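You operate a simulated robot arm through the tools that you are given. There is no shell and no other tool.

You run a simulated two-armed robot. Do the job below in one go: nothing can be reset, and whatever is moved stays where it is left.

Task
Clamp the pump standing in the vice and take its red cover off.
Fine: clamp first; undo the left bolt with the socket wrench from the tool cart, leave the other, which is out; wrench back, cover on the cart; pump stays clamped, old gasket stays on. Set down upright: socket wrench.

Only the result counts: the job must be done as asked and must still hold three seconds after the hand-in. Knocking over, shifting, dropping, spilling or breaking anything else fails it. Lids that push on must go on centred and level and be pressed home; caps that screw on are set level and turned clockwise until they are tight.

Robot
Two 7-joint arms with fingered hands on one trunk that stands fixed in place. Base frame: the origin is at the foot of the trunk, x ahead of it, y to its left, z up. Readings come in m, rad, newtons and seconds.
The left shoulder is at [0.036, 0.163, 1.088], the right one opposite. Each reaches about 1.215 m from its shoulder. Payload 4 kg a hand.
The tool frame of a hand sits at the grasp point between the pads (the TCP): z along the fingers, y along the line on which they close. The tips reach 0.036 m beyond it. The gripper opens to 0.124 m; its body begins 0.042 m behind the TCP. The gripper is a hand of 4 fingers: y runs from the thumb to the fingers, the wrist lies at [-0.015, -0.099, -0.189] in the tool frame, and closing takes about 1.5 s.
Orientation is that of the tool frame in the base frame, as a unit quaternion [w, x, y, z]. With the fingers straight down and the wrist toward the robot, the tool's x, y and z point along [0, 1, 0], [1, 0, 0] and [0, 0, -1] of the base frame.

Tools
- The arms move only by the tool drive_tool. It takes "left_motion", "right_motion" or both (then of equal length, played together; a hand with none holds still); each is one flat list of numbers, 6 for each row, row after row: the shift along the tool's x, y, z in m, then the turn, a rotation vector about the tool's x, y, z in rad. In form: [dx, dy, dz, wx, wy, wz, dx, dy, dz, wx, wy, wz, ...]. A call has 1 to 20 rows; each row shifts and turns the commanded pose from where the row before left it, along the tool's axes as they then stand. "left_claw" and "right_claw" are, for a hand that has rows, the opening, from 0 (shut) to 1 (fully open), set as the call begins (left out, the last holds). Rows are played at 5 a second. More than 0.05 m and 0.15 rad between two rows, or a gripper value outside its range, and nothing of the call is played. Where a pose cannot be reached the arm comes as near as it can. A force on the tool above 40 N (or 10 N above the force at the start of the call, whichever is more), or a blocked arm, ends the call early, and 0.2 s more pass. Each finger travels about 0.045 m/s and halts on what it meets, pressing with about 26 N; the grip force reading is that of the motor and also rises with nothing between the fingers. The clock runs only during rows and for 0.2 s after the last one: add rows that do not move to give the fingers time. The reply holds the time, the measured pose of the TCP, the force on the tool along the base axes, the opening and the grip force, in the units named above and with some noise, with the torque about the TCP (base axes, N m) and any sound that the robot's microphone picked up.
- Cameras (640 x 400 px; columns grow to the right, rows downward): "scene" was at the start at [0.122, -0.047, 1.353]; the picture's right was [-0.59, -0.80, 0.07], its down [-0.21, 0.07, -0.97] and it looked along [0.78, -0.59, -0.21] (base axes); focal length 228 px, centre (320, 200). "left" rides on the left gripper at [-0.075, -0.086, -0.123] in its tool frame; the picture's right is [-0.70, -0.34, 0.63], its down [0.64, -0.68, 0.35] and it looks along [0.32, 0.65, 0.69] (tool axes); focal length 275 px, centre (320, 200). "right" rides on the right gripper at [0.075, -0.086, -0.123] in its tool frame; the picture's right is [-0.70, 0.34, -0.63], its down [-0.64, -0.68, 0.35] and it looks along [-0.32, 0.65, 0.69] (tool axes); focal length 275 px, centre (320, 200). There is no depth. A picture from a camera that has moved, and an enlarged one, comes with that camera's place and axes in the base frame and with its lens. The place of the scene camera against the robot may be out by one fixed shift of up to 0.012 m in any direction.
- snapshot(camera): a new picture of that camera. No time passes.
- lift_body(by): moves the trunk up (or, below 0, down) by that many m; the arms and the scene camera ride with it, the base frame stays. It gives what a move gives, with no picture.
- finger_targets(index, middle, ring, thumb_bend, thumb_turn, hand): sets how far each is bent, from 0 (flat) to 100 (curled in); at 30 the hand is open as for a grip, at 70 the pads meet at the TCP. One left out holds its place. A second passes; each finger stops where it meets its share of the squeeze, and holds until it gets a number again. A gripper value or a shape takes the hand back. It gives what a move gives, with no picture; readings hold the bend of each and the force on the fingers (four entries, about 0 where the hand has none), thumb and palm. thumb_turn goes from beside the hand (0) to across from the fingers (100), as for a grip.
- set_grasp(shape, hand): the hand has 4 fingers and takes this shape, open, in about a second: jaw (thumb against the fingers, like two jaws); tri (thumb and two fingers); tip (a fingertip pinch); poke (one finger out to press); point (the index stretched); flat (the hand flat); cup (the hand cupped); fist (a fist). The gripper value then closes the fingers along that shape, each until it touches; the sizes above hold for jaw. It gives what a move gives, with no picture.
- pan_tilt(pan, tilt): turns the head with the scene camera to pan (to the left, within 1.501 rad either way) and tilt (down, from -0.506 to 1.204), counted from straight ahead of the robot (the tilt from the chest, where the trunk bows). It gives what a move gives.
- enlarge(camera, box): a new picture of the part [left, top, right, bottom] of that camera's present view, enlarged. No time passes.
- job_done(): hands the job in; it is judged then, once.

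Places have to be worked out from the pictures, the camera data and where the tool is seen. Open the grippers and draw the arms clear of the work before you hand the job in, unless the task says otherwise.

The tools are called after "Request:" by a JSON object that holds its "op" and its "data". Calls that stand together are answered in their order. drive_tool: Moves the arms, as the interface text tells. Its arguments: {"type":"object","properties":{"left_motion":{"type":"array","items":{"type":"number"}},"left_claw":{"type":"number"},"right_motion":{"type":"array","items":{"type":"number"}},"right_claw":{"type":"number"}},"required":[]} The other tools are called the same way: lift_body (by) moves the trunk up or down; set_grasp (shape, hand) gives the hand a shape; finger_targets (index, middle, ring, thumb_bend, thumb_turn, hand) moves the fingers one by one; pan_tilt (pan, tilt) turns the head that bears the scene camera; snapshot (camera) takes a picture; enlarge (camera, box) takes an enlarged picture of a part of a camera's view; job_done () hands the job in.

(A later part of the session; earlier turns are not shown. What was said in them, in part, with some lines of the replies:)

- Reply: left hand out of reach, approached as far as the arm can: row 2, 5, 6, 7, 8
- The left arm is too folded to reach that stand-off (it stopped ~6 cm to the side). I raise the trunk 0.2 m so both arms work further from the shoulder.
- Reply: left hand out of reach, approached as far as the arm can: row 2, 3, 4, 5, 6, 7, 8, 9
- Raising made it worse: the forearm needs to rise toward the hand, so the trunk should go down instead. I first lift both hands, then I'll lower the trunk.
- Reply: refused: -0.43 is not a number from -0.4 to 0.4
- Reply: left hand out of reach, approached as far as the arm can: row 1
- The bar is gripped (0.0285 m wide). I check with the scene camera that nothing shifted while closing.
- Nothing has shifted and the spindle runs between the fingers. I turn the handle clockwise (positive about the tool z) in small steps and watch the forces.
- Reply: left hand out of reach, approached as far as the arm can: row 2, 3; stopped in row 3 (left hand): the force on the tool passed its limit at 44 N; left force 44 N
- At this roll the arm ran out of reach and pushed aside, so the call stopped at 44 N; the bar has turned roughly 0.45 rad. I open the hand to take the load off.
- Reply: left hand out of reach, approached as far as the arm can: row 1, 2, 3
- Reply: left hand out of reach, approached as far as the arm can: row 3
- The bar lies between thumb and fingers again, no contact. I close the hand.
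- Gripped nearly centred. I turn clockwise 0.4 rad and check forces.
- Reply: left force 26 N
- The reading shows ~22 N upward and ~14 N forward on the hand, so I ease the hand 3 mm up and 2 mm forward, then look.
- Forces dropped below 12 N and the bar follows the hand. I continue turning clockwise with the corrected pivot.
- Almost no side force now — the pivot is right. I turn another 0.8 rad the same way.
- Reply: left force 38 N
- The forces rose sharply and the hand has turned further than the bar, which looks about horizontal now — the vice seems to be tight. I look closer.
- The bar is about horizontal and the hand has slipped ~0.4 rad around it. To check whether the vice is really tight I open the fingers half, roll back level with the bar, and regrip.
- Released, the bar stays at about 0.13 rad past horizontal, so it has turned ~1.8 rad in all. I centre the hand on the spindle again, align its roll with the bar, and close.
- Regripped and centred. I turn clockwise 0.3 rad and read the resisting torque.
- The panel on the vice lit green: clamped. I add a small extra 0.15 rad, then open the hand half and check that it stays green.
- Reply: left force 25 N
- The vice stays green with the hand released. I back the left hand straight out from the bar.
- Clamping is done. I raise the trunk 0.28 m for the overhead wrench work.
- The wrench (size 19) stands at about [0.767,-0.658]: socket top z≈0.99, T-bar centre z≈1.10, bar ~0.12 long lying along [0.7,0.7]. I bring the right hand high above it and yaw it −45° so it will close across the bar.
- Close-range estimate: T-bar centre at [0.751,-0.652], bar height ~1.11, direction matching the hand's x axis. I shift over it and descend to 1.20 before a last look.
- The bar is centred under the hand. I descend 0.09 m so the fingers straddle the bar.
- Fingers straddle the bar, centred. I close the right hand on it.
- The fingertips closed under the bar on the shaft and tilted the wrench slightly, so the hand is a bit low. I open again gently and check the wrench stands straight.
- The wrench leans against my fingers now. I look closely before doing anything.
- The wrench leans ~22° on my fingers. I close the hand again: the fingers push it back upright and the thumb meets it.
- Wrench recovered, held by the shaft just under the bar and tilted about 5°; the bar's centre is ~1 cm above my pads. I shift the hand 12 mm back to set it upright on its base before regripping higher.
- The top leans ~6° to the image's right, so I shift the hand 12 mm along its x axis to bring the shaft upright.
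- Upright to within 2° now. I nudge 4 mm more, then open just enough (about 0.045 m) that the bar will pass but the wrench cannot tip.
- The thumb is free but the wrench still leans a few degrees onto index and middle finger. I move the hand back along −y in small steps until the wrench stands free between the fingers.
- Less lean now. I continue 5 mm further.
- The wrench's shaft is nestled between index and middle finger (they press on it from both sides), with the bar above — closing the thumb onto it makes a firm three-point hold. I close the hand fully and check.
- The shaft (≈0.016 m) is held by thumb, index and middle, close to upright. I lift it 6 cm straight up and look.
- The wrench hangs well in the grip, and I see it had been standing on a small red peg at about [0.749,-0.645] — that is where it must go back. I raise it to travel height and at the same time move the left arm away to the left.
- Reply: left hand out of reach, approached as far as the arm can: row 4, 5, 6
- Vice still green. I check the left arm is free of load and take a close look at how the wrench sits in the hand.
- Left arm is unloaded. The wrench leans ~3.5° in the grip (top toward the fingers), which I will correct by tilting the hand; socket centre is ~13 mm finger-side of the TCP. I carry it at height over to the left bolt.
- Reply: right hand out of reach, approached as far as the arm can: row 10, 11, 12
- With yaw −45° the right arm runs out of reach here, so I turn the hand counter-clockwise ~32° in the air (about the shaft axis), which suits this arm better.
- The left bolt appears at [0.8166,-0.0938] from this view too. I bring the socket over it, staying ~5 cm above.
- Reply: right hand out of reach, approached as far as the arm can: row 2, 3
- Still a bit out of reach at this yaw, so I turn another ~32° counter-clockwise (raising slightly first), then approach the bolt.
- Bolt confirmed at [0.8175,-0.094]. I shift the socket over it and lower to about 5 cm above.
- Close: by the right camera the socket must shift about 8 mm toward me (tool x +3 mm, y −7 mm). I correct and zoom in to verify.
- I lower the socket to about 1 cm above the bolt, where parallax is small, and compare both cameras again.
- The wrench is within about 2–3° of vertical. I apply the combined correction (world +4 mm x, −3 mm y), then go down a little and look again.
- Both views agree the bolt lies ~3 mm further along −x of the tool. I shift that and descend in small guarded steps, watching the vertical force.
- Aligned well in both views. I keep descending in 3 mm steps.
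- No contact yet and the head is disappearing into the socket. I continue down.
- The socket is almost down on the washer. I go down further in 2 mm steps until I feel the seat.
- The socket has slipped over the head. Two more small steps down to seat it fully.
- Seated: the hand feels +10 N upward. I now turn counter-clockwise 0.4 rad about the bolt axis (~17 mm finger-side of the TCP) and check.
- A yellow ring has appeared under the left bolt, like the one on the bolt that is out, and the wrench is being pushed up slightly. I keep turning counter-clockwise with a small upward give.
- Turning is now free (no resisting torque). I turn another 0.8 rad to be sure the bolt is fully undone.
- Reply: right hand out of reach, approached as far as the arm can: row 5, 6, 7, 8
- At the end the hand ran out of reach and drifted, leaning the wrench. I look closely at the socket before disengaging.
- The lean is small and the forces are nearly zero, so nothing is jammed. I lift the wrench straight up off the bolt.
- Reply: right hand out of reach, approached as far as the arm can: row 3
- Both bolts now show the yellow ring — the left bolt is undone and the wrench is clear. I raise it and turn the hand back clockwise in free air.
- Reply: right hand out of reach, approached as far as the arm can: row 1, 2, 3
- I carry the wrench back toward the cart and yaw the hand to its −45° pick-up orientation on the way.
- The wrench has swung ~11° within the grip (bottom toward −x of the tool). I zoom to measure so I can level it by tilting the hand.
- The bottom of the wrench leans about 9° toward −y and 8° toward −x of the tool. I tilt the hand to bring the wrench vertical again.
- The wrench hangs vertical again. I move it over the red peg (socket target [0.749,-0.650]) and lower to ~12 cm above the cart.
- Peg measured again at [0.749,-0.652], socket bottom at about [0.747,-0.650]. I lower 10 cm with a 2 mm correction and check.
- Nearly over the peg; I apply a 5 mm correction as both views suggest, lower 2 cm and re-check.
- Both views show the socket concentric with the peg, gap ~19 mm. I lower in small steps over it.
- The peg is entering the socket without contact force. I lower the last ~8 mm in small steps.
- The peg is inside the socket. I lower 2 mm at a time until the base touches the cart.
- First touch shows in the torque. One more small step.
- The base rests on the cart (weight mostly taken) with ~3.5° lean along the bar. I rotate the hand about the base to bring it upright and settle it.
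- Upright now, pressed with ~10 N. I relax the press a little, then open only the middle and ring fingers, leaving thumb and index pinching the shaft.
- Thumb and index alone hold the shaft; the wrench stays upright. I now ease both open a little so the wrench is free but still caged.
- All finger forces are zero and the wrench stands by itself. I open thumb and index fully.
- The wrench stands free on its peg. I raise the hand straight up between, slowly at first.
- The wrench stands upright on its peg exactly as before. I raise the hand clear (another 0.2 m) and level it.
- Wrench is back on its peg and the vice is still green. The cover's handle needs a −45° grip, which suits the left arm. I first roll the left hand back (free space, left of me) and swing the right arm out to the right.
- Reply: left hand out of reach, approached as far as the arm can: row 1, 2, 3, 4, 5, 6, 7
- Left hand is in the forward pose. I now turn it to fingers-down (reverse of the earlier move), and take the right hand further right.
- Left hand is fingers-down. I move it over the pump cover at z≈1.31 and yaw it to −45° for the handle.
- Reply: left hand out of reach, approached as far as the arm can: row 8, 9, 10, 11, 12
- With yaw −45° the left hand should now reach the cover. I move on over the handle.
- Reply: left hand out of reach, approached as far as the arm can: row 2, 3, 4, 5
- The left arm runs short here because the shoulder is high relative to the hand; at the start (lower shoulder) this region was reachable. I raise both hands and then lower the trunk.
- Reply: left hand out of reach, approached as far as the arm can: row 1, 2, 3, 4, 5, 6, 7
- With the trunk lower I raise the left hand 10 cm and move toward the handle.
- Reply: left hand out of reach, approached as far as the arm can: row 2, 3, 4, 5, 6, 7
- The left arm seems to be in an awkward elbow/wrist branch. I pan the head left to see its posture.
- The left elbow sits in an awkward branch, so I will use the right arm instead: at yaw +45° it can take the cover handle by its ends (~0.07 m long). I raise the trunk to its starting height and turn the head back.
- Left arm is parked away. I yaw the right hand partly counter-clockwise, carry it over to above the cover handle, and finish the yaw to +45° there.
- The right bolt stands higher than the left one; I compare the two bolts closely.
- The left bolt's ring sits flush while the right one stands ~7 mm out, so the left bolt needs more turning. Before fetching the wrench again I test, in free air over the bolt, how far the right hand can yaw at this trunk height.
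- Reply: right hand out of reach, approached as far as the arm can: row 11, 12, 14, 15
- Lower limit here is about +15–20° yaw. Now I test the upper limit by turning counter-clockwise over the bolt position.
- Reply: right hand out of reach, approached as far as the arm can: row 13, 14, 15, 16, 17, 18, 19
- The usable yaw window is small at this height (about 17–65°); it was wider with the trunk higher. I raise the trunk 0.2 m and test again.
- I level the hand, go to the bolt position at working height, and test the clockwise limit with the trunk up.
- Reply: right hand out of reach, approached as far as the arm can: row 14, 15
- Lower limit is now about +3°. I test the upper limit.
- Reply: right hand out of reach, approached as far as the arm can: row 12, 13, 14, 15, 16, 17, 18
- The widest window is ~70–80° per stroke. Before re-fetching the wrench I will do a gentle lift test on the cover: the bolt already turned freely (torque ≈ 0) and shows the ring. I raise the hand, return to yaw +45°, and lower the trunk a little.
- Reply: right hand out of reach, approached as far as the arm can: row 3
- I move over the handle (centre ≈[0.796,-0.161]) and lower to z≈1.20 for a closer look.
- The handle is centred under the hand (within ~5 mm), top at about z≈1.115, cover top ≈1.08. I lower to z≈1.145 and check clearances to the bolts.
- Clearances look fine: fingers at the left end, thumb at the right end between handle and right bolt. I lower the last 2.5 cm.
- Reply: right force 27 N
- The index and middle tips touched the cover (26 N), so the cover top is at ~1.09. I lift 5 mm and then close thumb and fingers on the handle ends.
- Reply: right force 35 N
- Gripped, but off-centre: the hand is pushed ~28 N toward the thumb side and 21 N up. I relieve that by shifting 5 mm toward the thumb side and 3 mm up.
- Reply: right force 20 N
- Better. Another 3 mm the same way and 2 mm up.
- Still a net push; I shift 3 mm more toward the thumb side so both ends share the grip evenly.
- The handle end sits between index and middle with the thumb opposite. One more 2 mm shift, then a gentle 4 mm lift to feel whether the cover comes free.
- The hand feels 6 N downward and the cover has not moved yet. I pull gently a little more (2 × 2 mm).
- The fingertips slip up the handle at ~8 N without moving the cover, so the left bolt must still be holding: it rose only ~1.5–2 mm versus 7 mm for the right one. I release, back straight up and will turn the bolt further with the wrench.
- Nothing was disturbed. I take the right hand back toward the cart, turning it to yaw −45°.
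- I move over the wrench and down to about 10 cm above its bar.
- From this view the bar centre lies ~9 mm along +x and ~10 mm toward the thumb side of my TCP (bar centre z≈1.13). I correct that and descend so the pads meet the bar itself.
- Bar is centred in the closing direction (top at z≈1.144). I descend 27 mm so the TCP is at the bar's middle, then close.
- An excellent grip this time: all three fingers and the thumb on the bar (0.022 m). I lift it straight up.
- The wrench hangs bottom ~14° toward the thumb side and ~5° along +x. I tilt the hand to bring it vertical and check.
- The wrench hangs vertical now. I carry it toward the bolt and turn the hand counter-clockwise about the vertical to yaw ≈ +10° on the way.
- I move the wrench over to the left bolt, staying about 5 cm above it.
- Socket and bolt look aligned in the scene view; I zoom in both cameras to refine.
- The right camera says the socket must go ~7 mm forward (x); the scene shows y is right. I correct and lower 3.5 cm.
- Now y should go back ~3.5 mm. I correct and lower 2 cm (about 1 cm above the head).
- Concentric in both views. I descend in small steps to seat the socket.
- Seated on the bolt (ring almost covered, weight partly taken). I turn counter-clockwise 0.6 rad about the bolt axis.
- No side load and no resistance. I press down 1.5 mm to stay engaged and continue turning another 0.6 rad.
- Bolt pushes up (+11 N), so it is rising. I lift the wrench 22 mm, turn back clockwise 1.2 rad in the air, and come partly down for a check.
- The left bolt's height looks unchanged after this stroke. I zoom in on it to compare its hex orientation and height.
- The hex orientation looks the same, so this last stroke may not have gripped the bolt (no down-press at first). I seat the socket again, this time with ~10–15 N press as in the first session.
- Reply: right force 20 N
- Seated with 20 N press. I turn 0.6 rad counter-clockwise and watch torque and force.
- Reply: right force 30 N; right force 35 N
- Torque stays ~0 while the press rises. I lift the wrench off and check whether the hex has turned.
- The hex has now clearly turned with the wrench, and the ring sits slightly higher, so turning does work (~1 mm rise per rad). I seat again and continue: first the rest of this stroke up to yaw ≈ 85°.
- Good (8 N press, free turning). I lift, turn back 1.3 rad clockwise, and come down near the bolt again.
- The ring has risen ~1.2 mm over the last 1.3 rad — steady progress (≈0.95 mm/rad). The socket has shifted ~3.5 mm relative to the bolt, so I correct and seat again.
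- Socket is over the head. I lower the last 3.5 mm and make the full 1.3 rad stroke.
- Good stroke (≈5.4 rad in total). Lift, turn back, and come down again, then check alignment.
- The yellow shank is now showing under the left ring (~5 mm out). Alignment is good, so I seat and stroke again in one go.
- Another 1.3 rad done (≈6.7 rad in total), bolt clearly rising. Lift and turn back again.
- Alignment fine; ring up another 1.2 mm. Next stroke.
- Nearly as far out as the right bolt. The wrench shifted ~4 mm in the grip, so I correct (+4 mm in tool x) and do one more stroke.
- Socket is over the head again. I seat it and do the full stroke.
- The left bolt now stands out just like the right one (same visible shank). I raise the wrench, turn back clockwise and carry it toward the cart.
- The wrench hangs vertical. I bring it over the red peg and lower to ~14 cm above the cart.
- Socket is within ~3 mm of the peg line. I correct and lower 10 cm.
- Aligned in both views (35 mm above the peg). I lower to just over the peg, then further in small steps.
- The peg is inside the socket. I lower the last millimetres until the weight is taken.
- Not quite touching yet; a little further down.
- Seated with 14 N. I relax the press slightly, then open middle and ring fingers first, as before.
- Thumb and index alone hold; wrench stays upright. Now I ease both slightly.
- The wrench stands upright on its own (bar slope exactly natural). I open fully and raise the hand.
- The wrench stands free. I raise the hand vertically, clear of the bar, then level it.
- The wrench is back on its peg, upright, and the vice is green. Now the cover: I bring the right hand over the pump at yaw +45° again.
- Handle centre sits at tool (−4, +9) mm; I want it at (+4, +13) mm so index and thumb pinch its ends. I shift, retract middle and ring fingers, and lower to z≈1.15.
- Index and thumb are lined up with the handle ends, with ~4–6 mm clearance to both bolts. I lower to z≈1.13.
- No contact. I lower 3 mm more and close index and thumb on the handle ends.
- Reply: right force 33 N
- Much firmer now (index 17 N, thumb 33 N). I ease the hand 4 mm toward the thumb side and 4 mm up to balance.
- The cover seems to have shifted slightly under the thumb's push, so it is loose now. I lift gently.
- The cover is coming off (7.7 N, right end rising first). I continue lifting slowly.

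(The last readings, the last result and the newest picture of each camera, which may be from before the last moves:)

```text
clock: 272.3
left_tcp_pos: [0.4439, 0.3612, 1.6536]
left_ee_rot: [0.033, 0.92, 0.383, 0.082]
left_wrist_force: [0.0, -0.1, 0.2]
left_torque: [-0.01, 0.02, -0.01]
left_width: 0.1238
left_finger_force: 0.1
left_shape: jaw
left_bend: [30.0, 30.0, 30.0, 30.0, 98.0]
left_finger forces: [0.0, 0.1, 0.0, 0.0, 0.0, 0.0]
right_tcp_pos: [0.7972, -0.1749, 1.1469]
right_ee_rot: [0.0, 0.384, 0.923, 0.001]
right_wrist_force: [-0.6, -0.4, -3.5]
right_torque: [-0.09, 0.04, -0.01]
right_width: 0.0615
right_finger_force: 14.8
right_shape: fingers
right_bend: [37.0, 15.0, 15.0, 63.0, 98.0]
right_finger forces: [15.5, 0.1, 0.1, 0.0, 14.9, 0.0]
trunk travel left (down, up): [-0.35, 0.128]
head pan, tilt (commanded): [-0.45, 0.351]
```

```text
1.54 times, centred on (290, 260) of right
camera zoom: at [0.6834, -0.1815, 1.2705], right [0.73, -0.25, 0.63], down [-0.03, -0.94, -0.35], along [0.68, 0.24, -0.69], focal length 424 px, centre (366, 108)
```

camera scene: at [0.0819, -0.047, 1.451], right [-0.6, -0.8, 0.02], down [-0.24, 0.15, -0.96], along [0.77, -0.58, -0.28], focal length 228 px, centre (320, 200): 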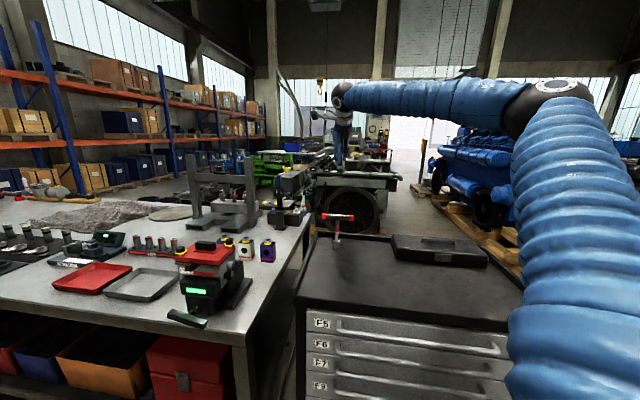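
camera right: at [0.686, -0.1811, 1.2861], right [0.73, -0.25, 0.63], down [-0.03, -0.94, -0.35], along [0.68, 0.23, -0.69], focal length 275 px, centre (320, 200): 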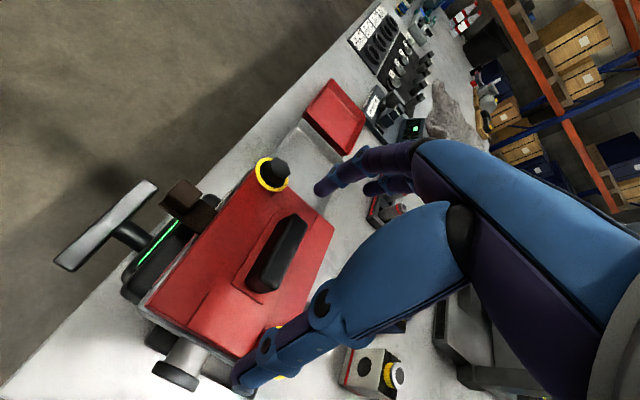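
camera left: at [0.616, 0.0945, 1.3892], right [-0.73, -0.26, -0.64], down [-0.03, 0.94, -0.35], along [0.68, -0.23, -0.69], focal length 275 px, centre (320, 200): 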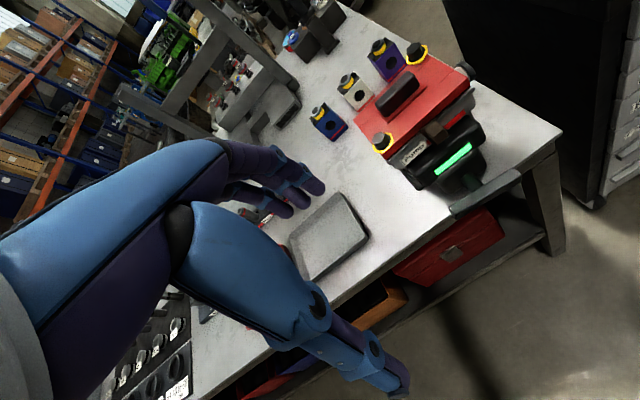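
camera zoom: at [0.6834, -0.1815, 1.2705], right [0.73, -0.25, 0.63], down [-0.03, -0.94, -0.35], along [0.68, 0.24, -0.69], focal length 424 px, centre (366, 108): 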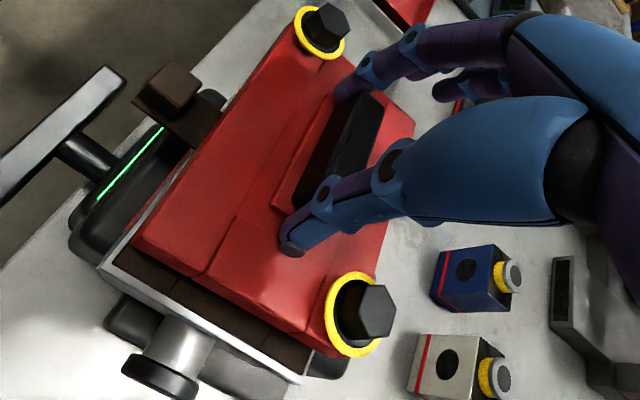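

The cover is free and hanging in the grip (3.5 N); the brown gasket stays on the pump. I raise it steadily to z≈1.30.

Request:
{"op": "drive_tool", "data": {"right_motion": [0, 0, -0.01, 0, 0, 0, 0, 0, -0.015, 0, 0, 0, 0, 0, -0.02, 0, 0, 0, 0, 0, -0.025, 0, 0, 0, 0, 0, -0.025, 0, 0, 0, 0, 0, -0.025, 0, 0, 0, 0, 0, -0.025, 0, 0, 0, 0, 0, 0, 0, 0, 0]}}

Request:
{"op": "snapshot", "data": {"camera": "scene"}}

Request:
{"op": "snapshot", "data": {"camera": "right"}}

Request:
{"op": "enlarge", "data": {"camera": "scene", "box": [200, 110, 320, 240]}}

```text
clock: 274.1
left_tcp_pos: [0.4443, 0.362, 1.6539]
left_ee_rot: [0.034, 0.919, 0.383, 0.082]
left_wrist_force: [-0.2, 0.2, 0.2]
left_torque: [0.01, 0.02, -0.04]
left_width: 0.1239
left_finger_force: 0.1
left_shape: jaw
left_bend: [30.0, 30.0, 30.0, 30.0, 98.0]
left_finger forces: [0.0, 0.0, 0.1, 0.1, 0.1, 0.0]
right_tcp_pos: [0.7974, -0.1763, 1.2909]
right_ee_rot: [0.0, 0.384, 0.923, 0.0]
right_wrist_force: [0.3, -0.2, -4.4]
right_torque: [-0.07, 0.05, 0.0]
right_width: 0.0616
right_finger_force: 15.9
right_shape: fingers
right_bend: [37.0, 15.0, 15.0, 63.0, 98.0]
right_finger forces: [15.7, 0.1, 0.1, 0.1, 14.9, 0.0]
trunk travel left (down, up): [-0.35, 0.128]
head pan, tilt (commanded): [-0.45, 0.351]
```

```text
taken
camera scene: at [0.0917, -0.0323, 1.441], right [-0.43, -0.9, 0.02], down [-0.35, 0.15, -0.93], along [0.83, -0.41, -0.38], focal length 228 px, centre (320, 200)
```

scene: 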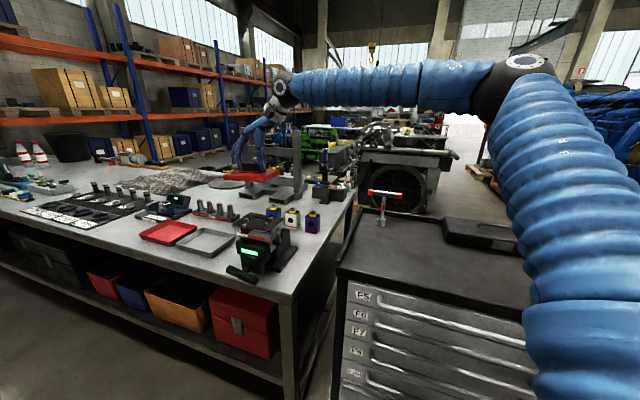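

```text
taken
camera right: at [0.6844, -0.1836, 1.4139], right [0.73, -0.25, 0.63], down [-0.03, -0.94, -0.34], along [0.68, 0.23, -0.69], focal length 275 px, centre (320, 200)
```

right: 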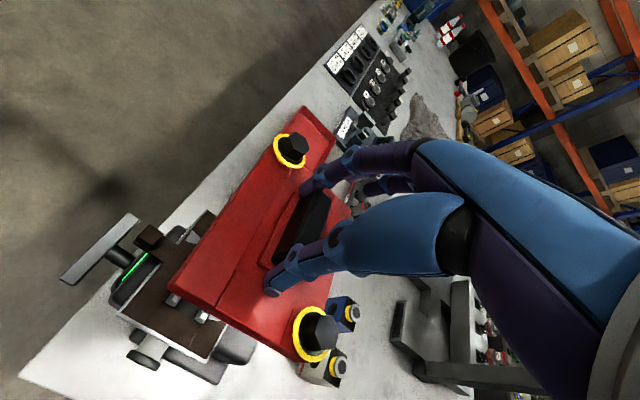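

```text
3.08 times, centred on (260, 175) of scene
camera zoom: at [0.0917, -0.0323, 1.441], right [-0.43, -0.9, 0.02], down [-0.35, 0.15, -0.93], along [0.83, -0.41, -0.38], focal length 703 px, centre (505, 277)
```

zoom: 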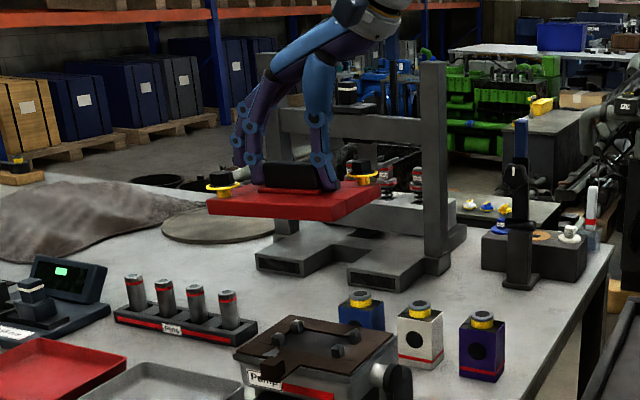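

The cover hangs level with both bolts in it, and the gasket stayed on the pump. I carry it slowly toward the cart, turning the hand clockwise for a natural reach.

Request:
{"op": "drive_tool", "data": {"right_motion": [-0.0088, -0.0284, -0.0043, 0, 0, 0, -0.0088, -0.0284, -0.0043, 0, 0, 0, -0.0088, -0.0284, -0.0043, 0, 0, 0, -0.0088, -0.0284, -0.0043, 0, 0, 0, -0.0088, -0.0284, -0.0043, 0, 0, 0, -0.0088, -0.0284, -0.0043, 0, 0, 0, -0.0088, -0.0284, -0.0043, 0, 0, 0, 0, 0, 0, 0, 0, 0.08, 0, 0, 0, 0, 0, 0.12, 0, 0, 0, 0, 0, 0.12, 0, 0, 0, 0, 0, 0.12, 0, 0, 0, 0, 0, 0.12, 0, 0, 0, 0, 0, 0.12, 0, 0, 0, 0, 0, 0.12, 0, 0, 0, 0, 0, 0.08, 0, 0, 0, 0, 0, 0]}}

Request:
{"op": "snapshot", "data": {"camera": "scene"}}

Request:
{"op": "snapshot", "data": {"camera": "right"}}

```text
clock: 277.5
left_tcp_pos: [0.4453, 0.3615, 1.6543]
left_ee_rot: [0.035, 0.919, 0.383, 0.083]
left_wrist_force: [0.1, 0.6, -0.7]
left_torque: [-0.03, 0.0, 0.02]
left_width: 0.1237
left_finger_force: 0.0
left_shape: jaw
left_bend: [30.0, 30.0, 30.0, 30.0, 98.0]
left_finger forces: [0.0, 0.0, 0.0, 0.1, 0.0, 0.0]
right_tcp_pos: [0.7003, -0.3604, 1.3233]
right_ee_rot: [0.0, 0.741, 0.671, 0.0]
right_wrist_force: [-0.5, 0.1, -4.6]
right_torque: [-0.02, 0.11, 0.01]
right_width: 0.0614
right_finger_force: 15.0
right_shape: fingers
right_bend: [37.0, 15.0, 15.0, 63.0, 98.0]
right_finger forces: [15.3, 0.1, 0.1, 0.0, 14.5, 0.0]
trunk travel left (down, up): [-0.35, 0.128]
head pan, tilt (commanded): [-0.45, 0.351]
```

```text
taken
camera scene: at [0.0912, -0.0324, 1.4411], right [-0.43, -0.9, 0.02], down [-0.35, 0.15, -0.93], along [0.83, -0.41, -0.38], focal length 228 px, centre (320, 200)
```

scene: 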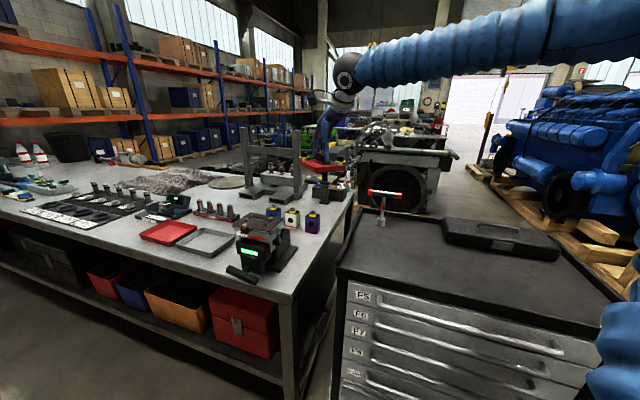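

```text
taken
camera right: at [0.623, -0.2762, 1.445], right [0.27, -0.73, 0.63], down [-0.74, -0.58, -0.35], along [0.62, -0.38, -0.69], focal length 275 px, centre (320, 200)
```

right: 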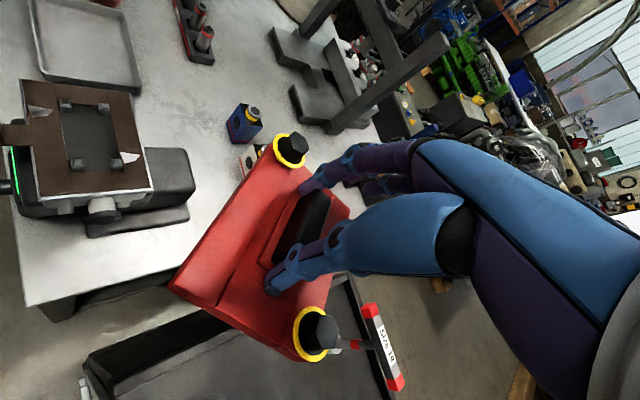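

Grip is steady (15 N on each end). I move on over the cart's near-left area and finish the turn to yaw −45°.

Request:
{"op": "drive_tool", "data": {"right_motion": [-0.0285, -0.0172, 0, 0, 0, 0, -0.0285, -0.0172, 0, 0, 0, 0, -0.0285, -0.0172, 0, 0, 0, 0, -0.0285, -0.0172, 0, 0, 0, 0, -0.0285, -0.0172, 0, 0, 0, 0, -0.0285, -0.0172, 0, 0, 0, 0, 0, 0, 0, 0, 0, 0.115, 0, 0, 0, 0, 0, 0.115, 0, 0, 0, 0, 0, 0.115, 0, 0, 0, 0, 0, 0.115, 0, 0, 0, 0, 0, 0.115, 0, 0, 0, 0, 0, 0.115, 0, 0, 0, 0, 0, 0]}}

Request:
{"op": "snapshot", "data": {"camera": "scene"}}

Request:
{"op": "snapshot", "data": {"camera": "right"}}

```text
clock: 280.3
left_tcp_pos: [0.4443, 0.3603, 1.6543]
left_ee_rot: [0.034, 0.919, 0.384, 0.082]
left_wrist_force: [0.5, 0.2, 0.3]
left_torque: [0.01, -0.03, 0.03]
left_width: 0.1238
left_finger_force: 0.0
left_shape: jaw
left_bend: [30.0, 30.0, 30.0, 30.0, 98.0]
left_finger forces: [0.0, 0.0, 0.1, 0.0, 0.0, 0.0]
right_tcp_pos: [0.5803, -0.5196, 1.3228]
right_ee_rot: [0.0, 0.924, 0.382, 0.0]
right_wrist_force: [0.9, -0.2, -3.6]
right_torque: [0.06, 0.11, 0.0]
right_width: 0.0612
right_finger_force: 14.3
right_shape: fingers
right_bend: [37.0, 15.0, 15.0, 63.0, 98.0]
right_finger forces: [15.3, 0.0, 0.1, 0.1, 14.6, 0.0]
trunk travel left (down, up): [-0.35, 0.128]
head pan, tilt (commanded): [-0.45, 0.351]
```

```text
taken
camera scene: at [0.0909, -0.0328, 1.4411], right [-0.43, -0.9, 0.02], down [-0.35, 0.15, -0.93], along [0.83, -0.41, -0.38], focal length 228 px, centre (320, 200)
```

scene: 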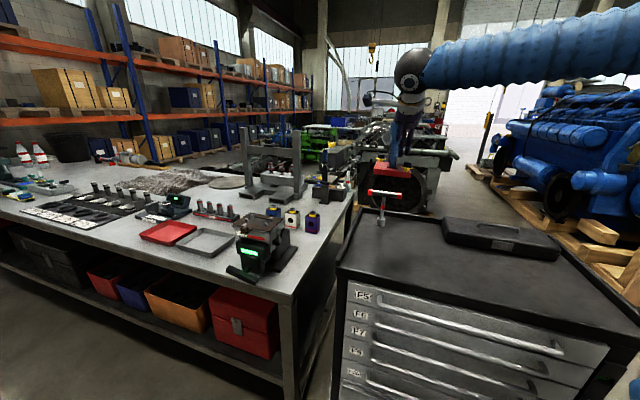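

```text
taken
camera right: at [0.5734, -0.4057, 1.4453], right [-0.26, -0.73, 0.63], down [-0.94, 0.03, -0.35], along [0.23, -0.68, -0.69], focal length 275 px, centre (320, 200)
```

right: 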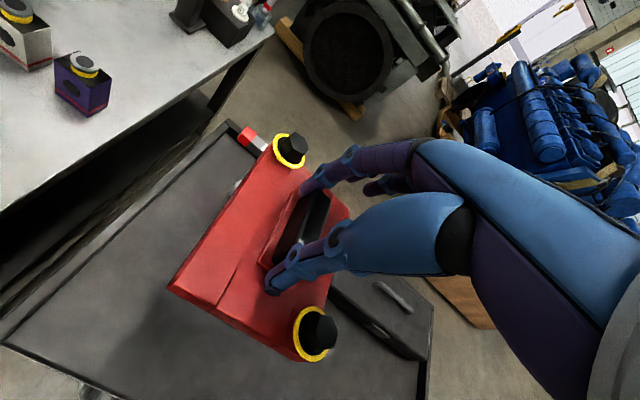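

I'm over the cart: its near-left corner is ~[0.587,-0.36], the wrench ~0.2 m further in. I check how level the cover hangs.

Request:
{"op": "enlarge", "data": {"camera": "scene", "box": [340, 90, 460, 220]}}

Request:
{"op": "enlarge", "data": {"camera": "right", "box": [140, 100, 400, 380]}}

```text
3.08 times, centred on (400, 155) of scene
camera zoom: at [0.0909, -0.0328, 1.4411], right [-0.43, -0.9, 0.02], down [-0.35, 0.15, -0.93], along [0.83, -0.41, -0.38], focal length 703 px, centre (74, 338)
```

zoom: 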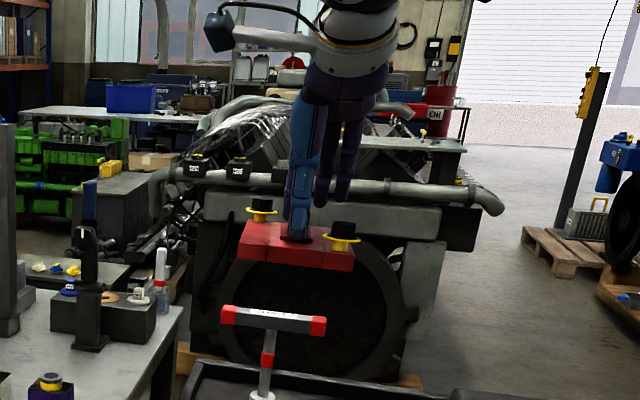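

```text
1.43 times, centred on (270, 240) of right
camera zoom: at [0.5734, -0.4057, 1.4453], right [-0.26, -0.73, 0.63], down [-0.94, 0.03, -0.35], along [0.23, -0.68, -0.69], focal length 393 px, centre (391, 143)
```

zoom: 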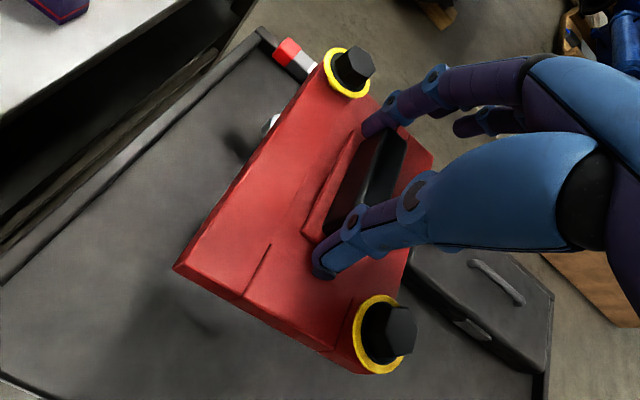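

The cover hangs within ~4° of level. I shift it to the chosen clear spot ([0.58,-0.56]) and lower to about 6 cm above the cart.

Request:
{"op": "drive_tool", "data": {"right_motion": [-0.0296, 0.0157, 0, 0, 0, 0, 0, 0, 0.03, 0, 0, 0, 0, 0, 0.04, 0, 0, 0, 0, 0, 0.04, 0, 0, 0, 0, 0, 0.04, 0, 0, 0, 0, 0, 0.04, 0, 0, 0, 0, 0, 0.03, 0, 0, 0, 0, 0, 0, 0, 0, 0]}}

Request:
{"op": "snapshot", "data": {"camera": "scene"}}

Request:
{"op": "snapshot", "data": {"camera": "right"}}

```text
clock: 282.1
left_tcp_pos: [0.4435, 0.362, 1.6546]
left_ee_rot: [0.034, 0.919, 0.384, 0.082]
left_wrist_force: [1.0, 0.7, -0.7]
left_torque: [-0.01, -0.04, 0.04]
left_width: 0.1239
left_finger_force: 0.2
left_shape: jaw
left_bend: [30.0, 30.0, 30.0, 30.0, 98.0]
left_finger forces: [0.0, 0.1, 0.0, 0.0, 0.0, 0.0]
right_tcp_pos: [0.5734, -0.5518, 1.1052]
right_ee_rot: [0.0, 0.924, 0.382, -0.001]
right_wrist_force: [-0.1, -0.2, -3.6]
right_torque: [0.01, 0.1, -0.02]
right_width: 0.0609
right_finger_force: 15.2
right_shape: fingers
right_bend: [37.0, 15.0, 15.0, 63.0, 98.0]
right_finger forces: [15.4, 0.0, 0.1, 0.0, 14.9, 0.0]
trunk travel left (down, up): [-0.35, 0.128]
head pan, tilt (commanded): [-0.45, 0.351]
```

```text
taken
camera scene: at [0.0907, -0.0317, 1.4413], right [-0.43, -0.9, 0.02], down [-0.35, 0.15, -0.93], along [0.83, -0.41, -0.38], focal length 228 px, centre (320, 200)
```

scene: 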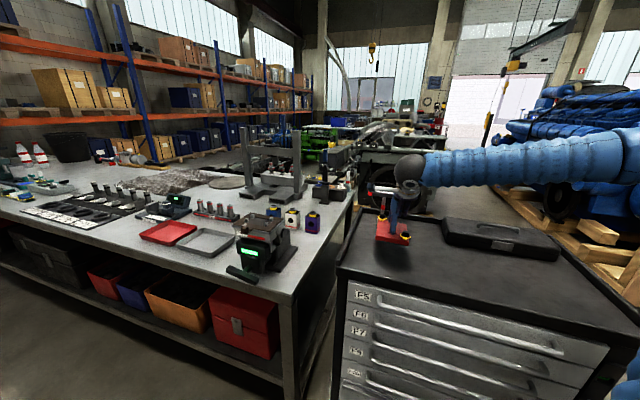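

```text
taken
camera right: at [0.5657, -0.4374, 1.2278], right [-0.25, -0.73, 0.63], down [-0.94, 0.03, -0.35], along [0.24, -0.68, -0.69], focal length 275 px, centre (320, 200)
```

right: 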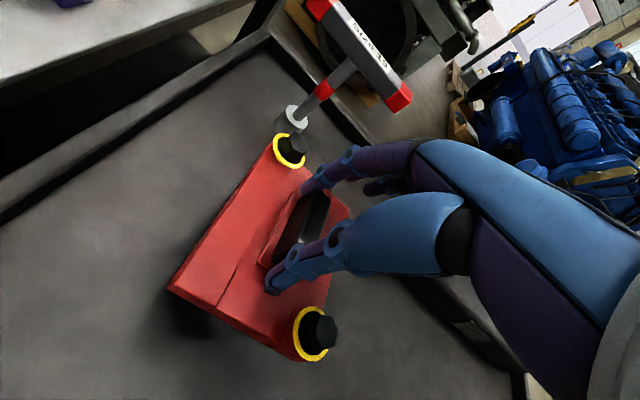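

Position is clear. I lower gently until the cart takes the cover's weight.

Request:
{"op": "drive_tool", "data": {"right_motion": [0, 0, 0.015, 0, 0, 0, 0, 0, 0.015, 0, 0, 0, 0, 0, 0.01, 0, 0, 0, 0, 0, 0, 0, 0, 0]}}

Request:
{"op": "enlarge", "data": {"camera": "scene", "box": [350, 180, 450, 260]}}

Request:
{"op": "snapshot", "data": {"camera": "right"}}

```text
clock: 283.1
left_tcp_pos: [0.4441, 0.3613, 1.6539]
left_ee_rot: [0.034, 0.919, 0.383, 0.082]
left_wrist_force: [-0.7, -0.3, 0.9]
left_torque: [-0.02, 0.01, 0.01]
left_width: 0.1241
left_finger_force: 0.0
left_shape: jaw
left_bend: [30.0, 30.0, 30.0, 30.0, 98.0]
left_finger forces: [0.0, 0.0, 0.0, 0.0, 0.1, 0.0]
right_tcp_pos: [0.5707, -0.5517, 1.063]
right_ee_rot: [0.0, 0.924, 0.382, -0.001]
right_wrist_force: [0.5, -0.6, -4.6]
right_torque: [0.04, 0.1, 0.01]
right_width: 0.0607
right_finger_force: 15.1
right_shape: fingers
right_bend: [37.0, 15.0, 15.0, 63.0, 98.0]
right_finger forces: [15.4, 0.0, 0.1, 0.0, 14.9, 0.0]
trunk travel left (down, up): [-0.35, 0.128]
head pan, tilt (commanded): [-0.45, 0.351]
```

```text
5.00 times, centred on (400, 220) of scene
camera zoom: at [0.0909, -0.0323, 1.4412], right [-0.43, -0.9, 0.02], down [-0.35, 0.15, -0.93], along [0.83, -0.41, -0.38], focal length 1142 px, centre (-80, 100)
```

zoom: 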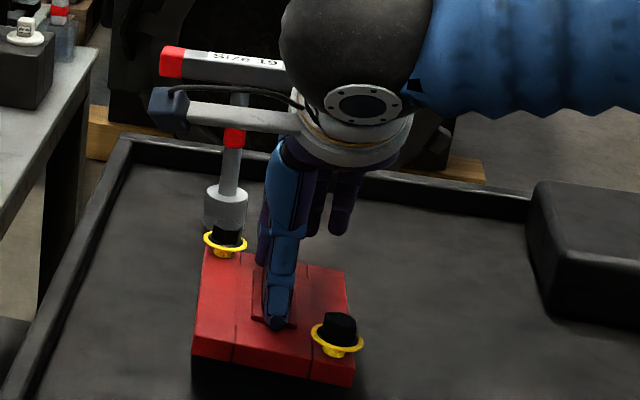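

```text
taken
camera right: at [0.565, -0.438, 1.1851], right [-0.25, -0.73, 0.63], down [-0.94, 0.03, -0.35], along [0.23, -0.68, -0.69], focal length 275 px, centre (320, 200)
```

right: 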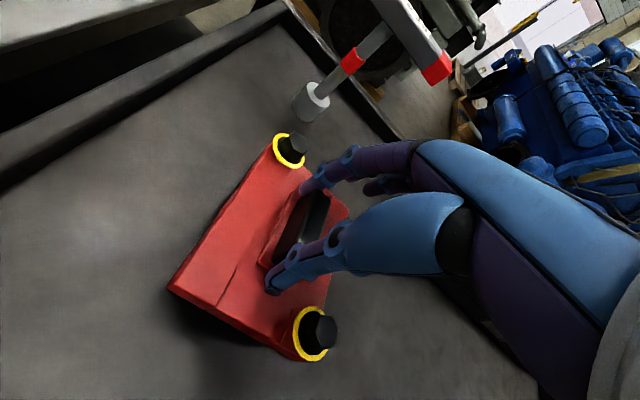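

About 2 cm above the cart now, well clear of the wrench. I lower further in small steps.

Request:
{"op": "drive_tool", "data": {"right_motion": [0, 0, 0.008, 0, 0, 0, 0, 0, 0.006, 0, 0, 0, 0, 0, 0, 0, 0, 0]}}

Request:
{"op": "enlarge", "data": {"camera": "scene", "box": [350, 180, 450, 260]}}

```text
clock: 283.9
left_tcp_pos: [0.4436, 0.3609, 1.6544]
left_ee_rot: [0.034, 0.919, 0.383, 0.083]
left_wrist_force: [-1.0, 0.7, -0.3]
left_torque: [0.03, 0.02, 0.02]
left_width: 0.124
left_finger_force: 0.1
left_shape: jaw
left_bend: [30.0, 30.0, 30.0, 30.0, 98.0]
left_finger forces: [0.0, 0.0, 0.0, 0.0, 0.0, 0.0]
right_tcp_pos: [0.5709, -0.5515, 1.0489]
right_ee_rot: [0.0, 0.924, 0.382, 0.0]
right_wrist_force: [0.0, 0.3, -3.8]
right_torque: [0.07, 0.07, 0.02]
right_width: 0.0609
right_finger_force: 15.1
right_shape: fingers
right_bend: [37.0, 15.0, 15.0, 63.0, 98.0]
right_finger forces: [15.4, 0.1, 0.0, 0.0, 15.0, 0.0]
trunk travel left (down, up): [-0.35, 0.128]
head pan, tilt (commanded): [-0.45, 0.351]
```

```text
5.00 times, centred on (400, 220) of scene
camera zoom: at [0.0911, -0.0323, 1.4412], right [-0.43, -0.9, 0.02], down [-0.35, 0.15, -0.93], along [0.83, -0.41, -0.38], focal length 1142 px, centre (-80, 100)
```

zoom: 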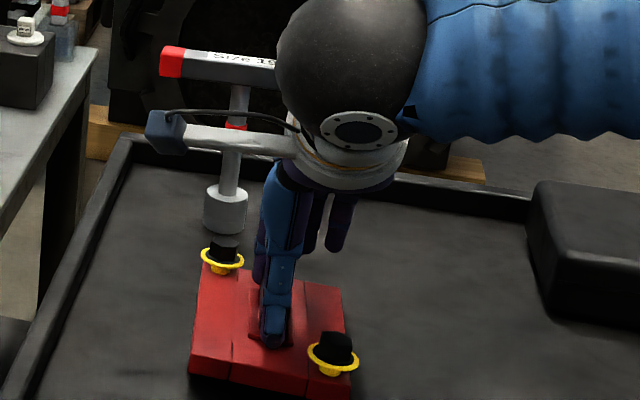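

Not touching yet. A bit further.

Request:
{"op": "drive_tool", "data": {"right_motion": [0, 0, 0.004, 0, 0, 0, 0, 0, 0.003, 0, 0, 0, 0, 0, 0, 0, 0, 0]}}

```text
clock: 284.7
left_tcp_pos: [0.4435, 0.3616, 1.6534]
left_ee_rot: [0.035, 0.919, 0.383, 0.082]
left_wrist_force: [-0.2, -0.8, -0.2]
left_torque: [0.0, 0.0, 0.01]
left_width: 0.124
left_finger_force: 0.1
left_shape: jaw
left_bend: [30.0, 30.0, 30.0, 30.0, 98.0]
left_finger forces: [0.0, 0.0, 0.0, 0.0, 0.0, 0.0]
right_tcp_pos: [0.5709, -0.5516, 1.0428]
right_ee_rot: [0.0, 0.924, 0.382, -0.001]
right_wrist_force: [-0.3, 0.9, -1.2]
right_torque: [-0.11, -0.09, 0.05]
right_width: 0.0605
right_finger_force: 15.6
right_shape: fingers
right_bend: [37.0, 15.0, 15.0, 63.0, 98.0]
right_finger forces: [15.1, 0.0, 0.0, 0.0, 15.6, 0.0]
trunk travel left (down, up): [-0.35, 0.128]
head pan, tilt (commanded): [-0.45, 0.351]
```

First contact. I lower 3 mm more so it lies flat.

Request:
{"op": "drive_tool", "data": {"right_motion": [0, 0, 0.0015, 0, 0, 0, 0, 0, 0.0015, 0, 0, 0, 0, 0, 0, 0, 0, 0]}}

Request:
{"op": "enlarge", "data": {"camera": "scene", "box": [350, 190, 450, 270]}}

Request:
{"op": "enlarge", "data": {"camera": "right", "box": [140, 100, 400, 380]}}

```text
clock: 285.5
left_tcp_pos: [0.4432, 0.3616, 1.654]
left_ee_rot: [0.034, 0.92, 0.383, 0.082]
left_wrist_force: [0.0, 0.0, 0.1]
left_torque: [-0.02, -0.02, 0.01]
left_width: 0.1239
left_finger_force: 0.1
left_shape: jaw
left_bend: [30.0, 30.0, 30.0, 30.0, 98.0]
left_finger forces: [0.1, 0.0, 0.0, 0.1, 0.0, 0.0]
right_tcp_pos: [0.57, -0.5509, 1.0397]
right_ee_rot: [0.001, 0.924, 0.381, 0.0]
right_wrist_force: [-0.9, 1.6, 4.4]
right_torque: [-0.29, -0.46, 0.01]
right_width: 0.0611
right_finger_force: 15.3
right_shape: fingers
right_bend: [37.0, 15.0, 15.0, 63.0, 98.0]
right_finger forces: [14.0, 0.1, 0.1, 0.0, 16.0, 0.0]
trunk travel left (down, up): [-0.35, 0.128]
head pan, tilt (commanded): [-0.45, 0.351]
```

```text
5.00 times, centred on (400, 230) of scene
camera zoom: at [0.0904, -0.0318, 1.4413], right [-0.43, -0.9, 0.02], down [-0.35, 0.15, -0.93], along [0.83, -0.41, -0.38], focal length 1142 px, centre (-80, 50)
```

zoom: 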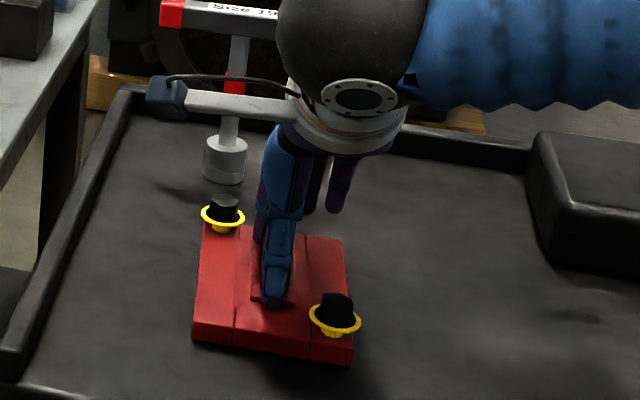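

```text
1.43 times, centred on (270, 240) of right
camera zoom: at [0.5632, -0.4379, 1.1627], right [-0.26, -0.73, 0.63], down [-0.94, 0.03, -0.35], along [0.24, -0.68, -0.69], focal length 393 px, centre (391, 143)
```

zoom: 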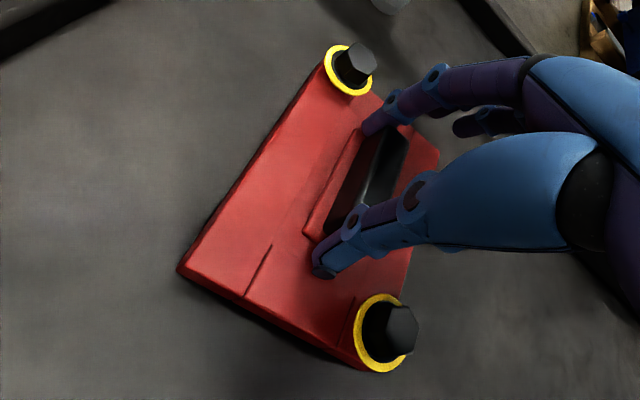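

The cover lies on the cart. I release by opening index and thumb.

Request:
{"op": "finger_targets", "data": {"hand": "right", "index": 34, "thumb_bend": 45}}

Request:
{"op": "finger_targets", "data": {"hand": "right", "index": 28, "thumb_bend": 30}}

Request:
{"op": "enlarge", "data": {"camera": "scene", "box": [350, 190, 450, 270]}}

Request:
{"op": "enlarge", "data": {"camera": "right", "box": [140, 100, 400, 380]}}

```text
clock: 286.5
left_tcp_pos: [0.4449, 0.362, 1.654]
left_ee_rot: [0.034, 0.919, 0.383, 0.082]
left_wrist_force: [0.0, -1.2, -0.3]
left_torque: [0.03, 0.02, -0.03]
left_width: 0.1236
left_finger_force: 0.0
left_shape: jaw
left_bend: [30.0, 30.0, 30.0, 30.0, 98.0]
left_finger forces: [0.0, 0.0, 0.0, 0.0, 0.1, 0.1]
right_tcp_pos: [0.5699, -0.553, 1.0403]
right_ee_rot: [0.0, 0.924, 0.382, 0.0]
right_wrist_force: [-0.7, 0.6, -0.8]
right_torque: [-0.04, -0.03, -0.02]
right_width: 0.0948
right_finger_force: 0.2
right_shape: fingers
right_bend: [34.0, 15.0, 15.0, 45.0, 98.0]
right_finger forces: [0.0, 0.1, 0.0, 0.0, 0.0, 0.0]
trunk travel left (down, up): [-0.35, 0.128]
head pan, tilt (commanded): [-0.45, 0.351]
```

```text
clock: 287.5
left_tcp_pos: [0.4436, 0.3616, 1.6544]
left_ee_rot: [0.034, 0.919, 0.384, 0.081]
left_wrist_force: [0.1, -0.7, -0.3]
left_torque: [0.0, 0.03, -0.01]
left_width: 0.1237
left_finger_force: 0.0
left_shape: jaw
left_bend: [30.0, 30.0, 30.0, 30.0, 98.0]
left_finger forces: [0.0, 0.1, 0.0, 0.0, 0.1, 0.1]
right_tcp_pos: [0.5702, -0.5522, 1.0397]
right_ee_rot: [0.0, 0.924, 0.381, 0.0]
right_wrist_force: [-0.2, 0.0, 0.2]
right_torque: [0.0, 0.01, 0.02]
right_width: 0.1266
right_finger_force: 0.1
right_shape: fingers
right_bend: [28.0, 15.0, 15.0, 30.0, 98.0]
right_finger forces: [0.1, 0.0, 0.0, 0.1, 0.0, 0.0]
trunk travel left (down, up): [-0.35, 0.128]
head pan, tilt (commanded): [-0.45, 0.351]
```

```text
5.00 times, centred on (400, 230) of scene
camera zoom: at [0.0908, -0.0321, 1.4412], right [-0.43, -0.9, 0.02], down [-0.35, 0.15, -0.93], along [0.83, -0.41, -0.38], focal length 1142 px, centre (-80, 50)
```

zoom: 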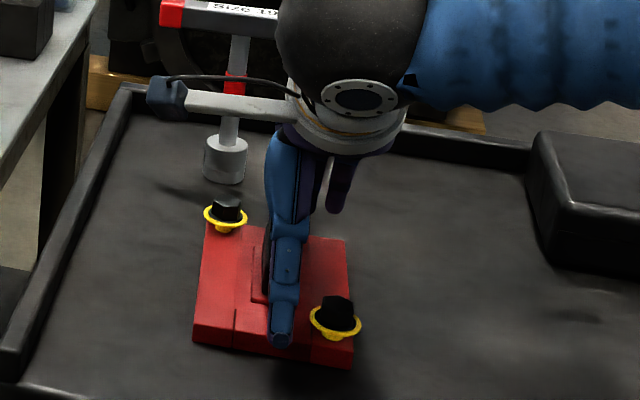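

```text
1.43 times, centred on (270, 240) of right
camera zoom: at [0.5635, -0.4383, 1.1621], right [-0.25, -0.73, 0.63], down [-0.94, 0.03, -0.35], along [0.24, -0.68, -0.69], focal length 393 px, centre (391, 143)
```

zoom: 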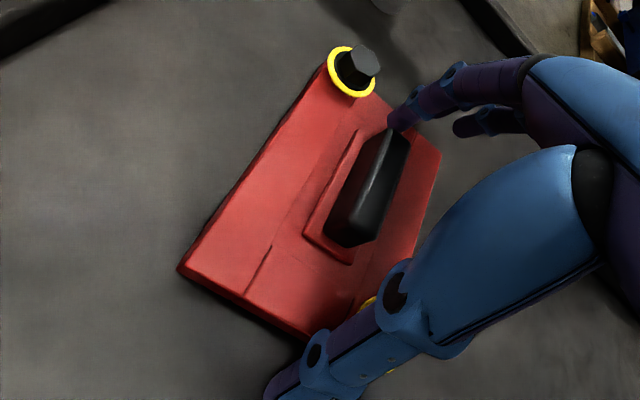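

The cover rests freely. I raise the hand straight up and away.

Request:
{"op": "drive_tool", "data": {"right_motion": [0, 0, -0.01, 0, 0, 0, 0, 0, -0.02, 0, 0, 0, 0, 0, -0.04, 0, 0, 0, 0, 0, -0.045, 0, 0, 0, 0, 0, -0.045, 0, 0, 0, 0, 0, -0.045, 0, 0, 0, 0, 0, -0.045, 0, 0, 0, 0, 0, -0.045, 0, 0, 0]}}

Request:
{"op": "snapshot", "data": {"camera": "scene"}}

Request:
{"op": "snapshot", "data": {"camera": "right"}}

```text
clock: 289.3
left_tcp_pos: [0.4428, 0.3628, 1.6537]
left_ee_rot: [0.035, 0.919, 0.383, 0.083]
left_wrist_force: [-0.5, 0.0, 0.6]
left_torque: [-0.03, -0.03, 0.05]
left_width: 0.124
left_finger_force: 0.0
left_shape: jaw
left_bend: [30.0, 30.0, 30.0, 30.0, 98.0]
left_finger forces: [0.0, 0.0, 0.0, 0.1, 0.0, 0.1]
right_tcp_pos: [0.5731, -0.5494, 1.3362]
right_ee_rot: [0.0, 0.924, 0.383, 0.0]
right_wrist_force: [0.1, 0.3, 0.6]
right_torque: [-0.01, -0.01, -0.01]
right_width: 0.1268
right_finger_force: 0.0
right_shape: fingers
right_bend: [28.0, 15.0, 15.0, 30.0, 98.0]
right_finger forces: [0.0, 0.0, 0.1, 0.0, 0.0, 0.0]
trunk travel left (down, up): [-0.35, 0.128]
head pan, tilt (commanded): [-0.45, 0.351]
```

```text
taken
camera scene: at [0.0906, -0.0308, 1.4413], right [-0.43, -0.9, 0.02], down [-0.35, 0.15, -0.93], along [0.83, -0.41, -0.38], focal length 228 px, centre (320, 200)
```

scene: 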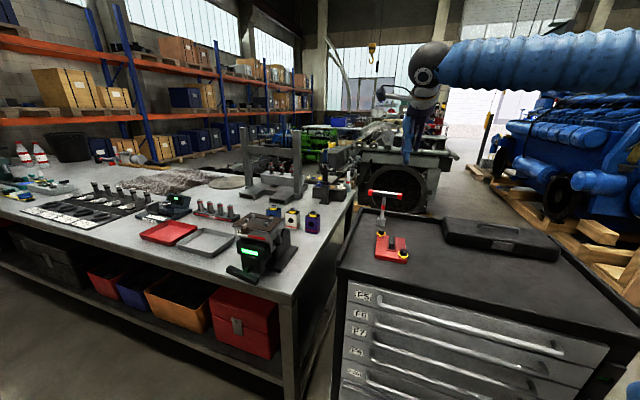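

```text
taken
camera right: at [0.5661, -0.4353, 1.4587], right [-0.25, -0.73, 0.63], down [-0.94, 0.03, -0.35], along [0.24, -0.68, -0.69], focal length 275 px, centre (320, 200)
```

right: 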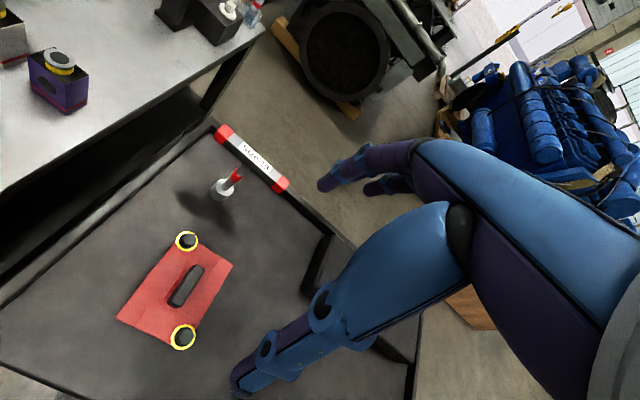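

Cover and wrench both stand properly on the cart. I draw the right arm clear, open its hand, and inspect everything closely.

Request:
{"op": "drive_tool", "data": {"right_motion": [-0.0356, -0.0036, -0.0175, 0, 0, 0, -0.0356, -0.0036, -0.0175, 0, 0, 0, -0.0356, -0.0036, -0.0175, 0, 0, 0, -0.0356, -0.0036, -0.0175, 0, 0, 0, -0.0356, -0.0036, -0.0175, 0, 0, 0, -0.0356, -0.0036, -0.0175, 0, 0, 0, -0.0356, -0.0036, -0.0175, 0, 0, 0, -0.0356, -0.0036, -0.0175, 0, 0, 0, 0, 0, 0, 0, 0, 0, 0, 0, 0, 0, 0, 0], "right_claw": 1}}

Request:
{"op": "enlarge", "data": {"camera": "scene", "box": [200, 180, 330, 290]}}

Request:
{"op": "enlarge", "data": {"camera": "scene", "box": [340, 170, 460, 280]}}

Request:
{"op": "snapshot", "data": {"camera": "scene"}}

```text
clock: 291.5
left_tcp_pos: [0.4431, 0.3608, 1.6545]
left_ee_rot: [0.034, 0.919, 0.383, 0.082]
left_wrist_force: [0.1, 0.8, 0.4]
left_torque: [0.03, 0.01, -0.03]
left_width: 0.1241
left_finger_force: 0.1
left_shape: jaw
left_bend: [30.0, 30.0, 30.0, 30.0, 98.0]
left_finger forces: [0.0, 0.0, 0.0, 0.0, 0.0, 0.1]
right_tcp_pos: [0.347, -0.7337, 1.4756]
right_ee_rot: [0.0, 0.924, 0.382, 0.0]
right_wrist_force: [0.3, -0.5, 0.4]
right_torque: [0.0, 0.01, 0.0]
right_width: 0.1239
right_finger_force: 0.0
right_shape: jaw
right_bend: [30.0, 30.0, 30.0, 30.0, 98.0]
right_finger forces: [0.0, 0.1, 0.1, 0.0, 0.0, 0.0]
trunk travel left (down, up): [-0.35, 0.128]
head pan, tilt (commanded): [-0.45, 0.351]
```

```text
3.64 times, centred on (265, 235) of scene
camera zoom: at [0.0905, -0.0324, 1.4412], right [-0.43, -0.9, 0.02], down [-0.35, 0.15, -0.93], along [0.83, -0.41, -0.38], focal length 831 px, centre (520, 73)
```

zoom: 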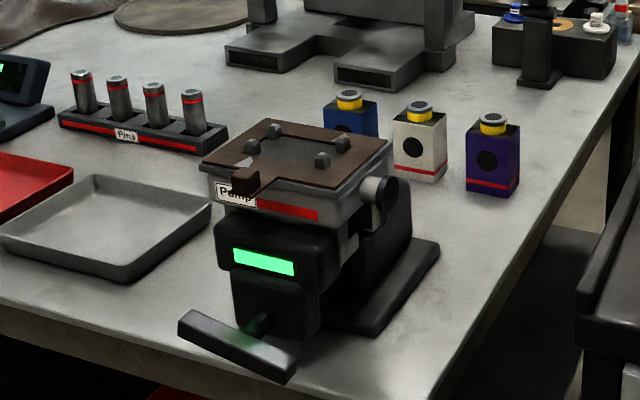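

```text
3.64 times, centred on (400, 225) of scene
camera zoom: at [0.0905, -0.0324, 1.4412], right [-0.43, -0.9, 0.02], down [-0.35, 0.15, -0.93], along [0.83, -0.41, -0.38], focal length 831 px, centre (29, 109)
```

zoom: 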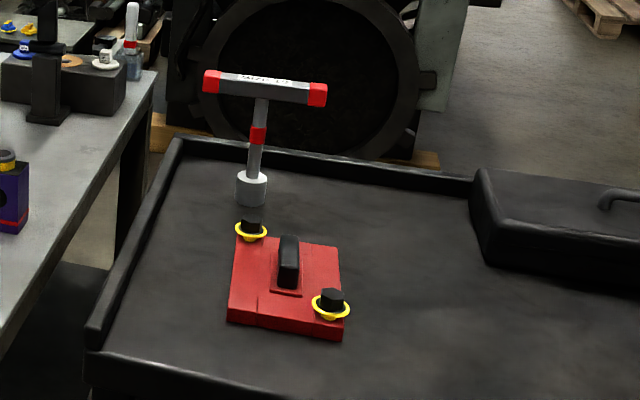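

```text
taken
camera scene: at [0.0905, -0.0324, 1.4412], right [-0.43, -0.9, 0.02], down [-0.35, 0.15, -0.93], along [0.83, -0.41, -0.38], focal length 228 px, centre (320, 200)
```

scene: 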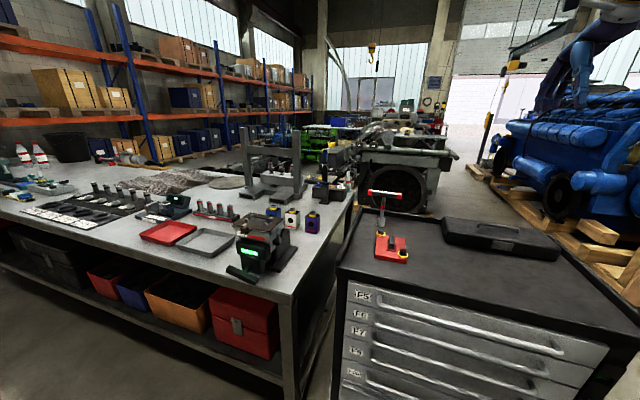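

Everything is as asked: vice lit green, pump and gasket in place, cover flat on the cart, wrench upright on its peg, both hands open and clear. I hand the job in.

Request:
{"op": "job_done", "data": {}}

```text
The job is handed in.
```

The pump is clamped in the vice and its red cover is off, lying flat on the tool cart. I handed the job in with both hands open and clear of the work, and got only a confirmation back, no result yet.

- **Clamp:** I tightened the vice first. Its panel lit green and was still green when I handed in.
- **Left bolt:** I undid it with the socket wrench. It took two goes: after the first it was only a little way out and still held the cover, so I fetched the wrench again. I turned it until it stood out as far as the right bolt. I left the right bolt alone.
- **Cover:** Both bolts came away with it and are still sitting in it.
- **Gasket:** The old brown gasket stayed on the pump.
- **Wrench:** It is back upright on its red peg. On the first pick-up it leaned about 22° against my fingers before I righted it, but it did not fall.

I did not see anything else knocked over or moved.
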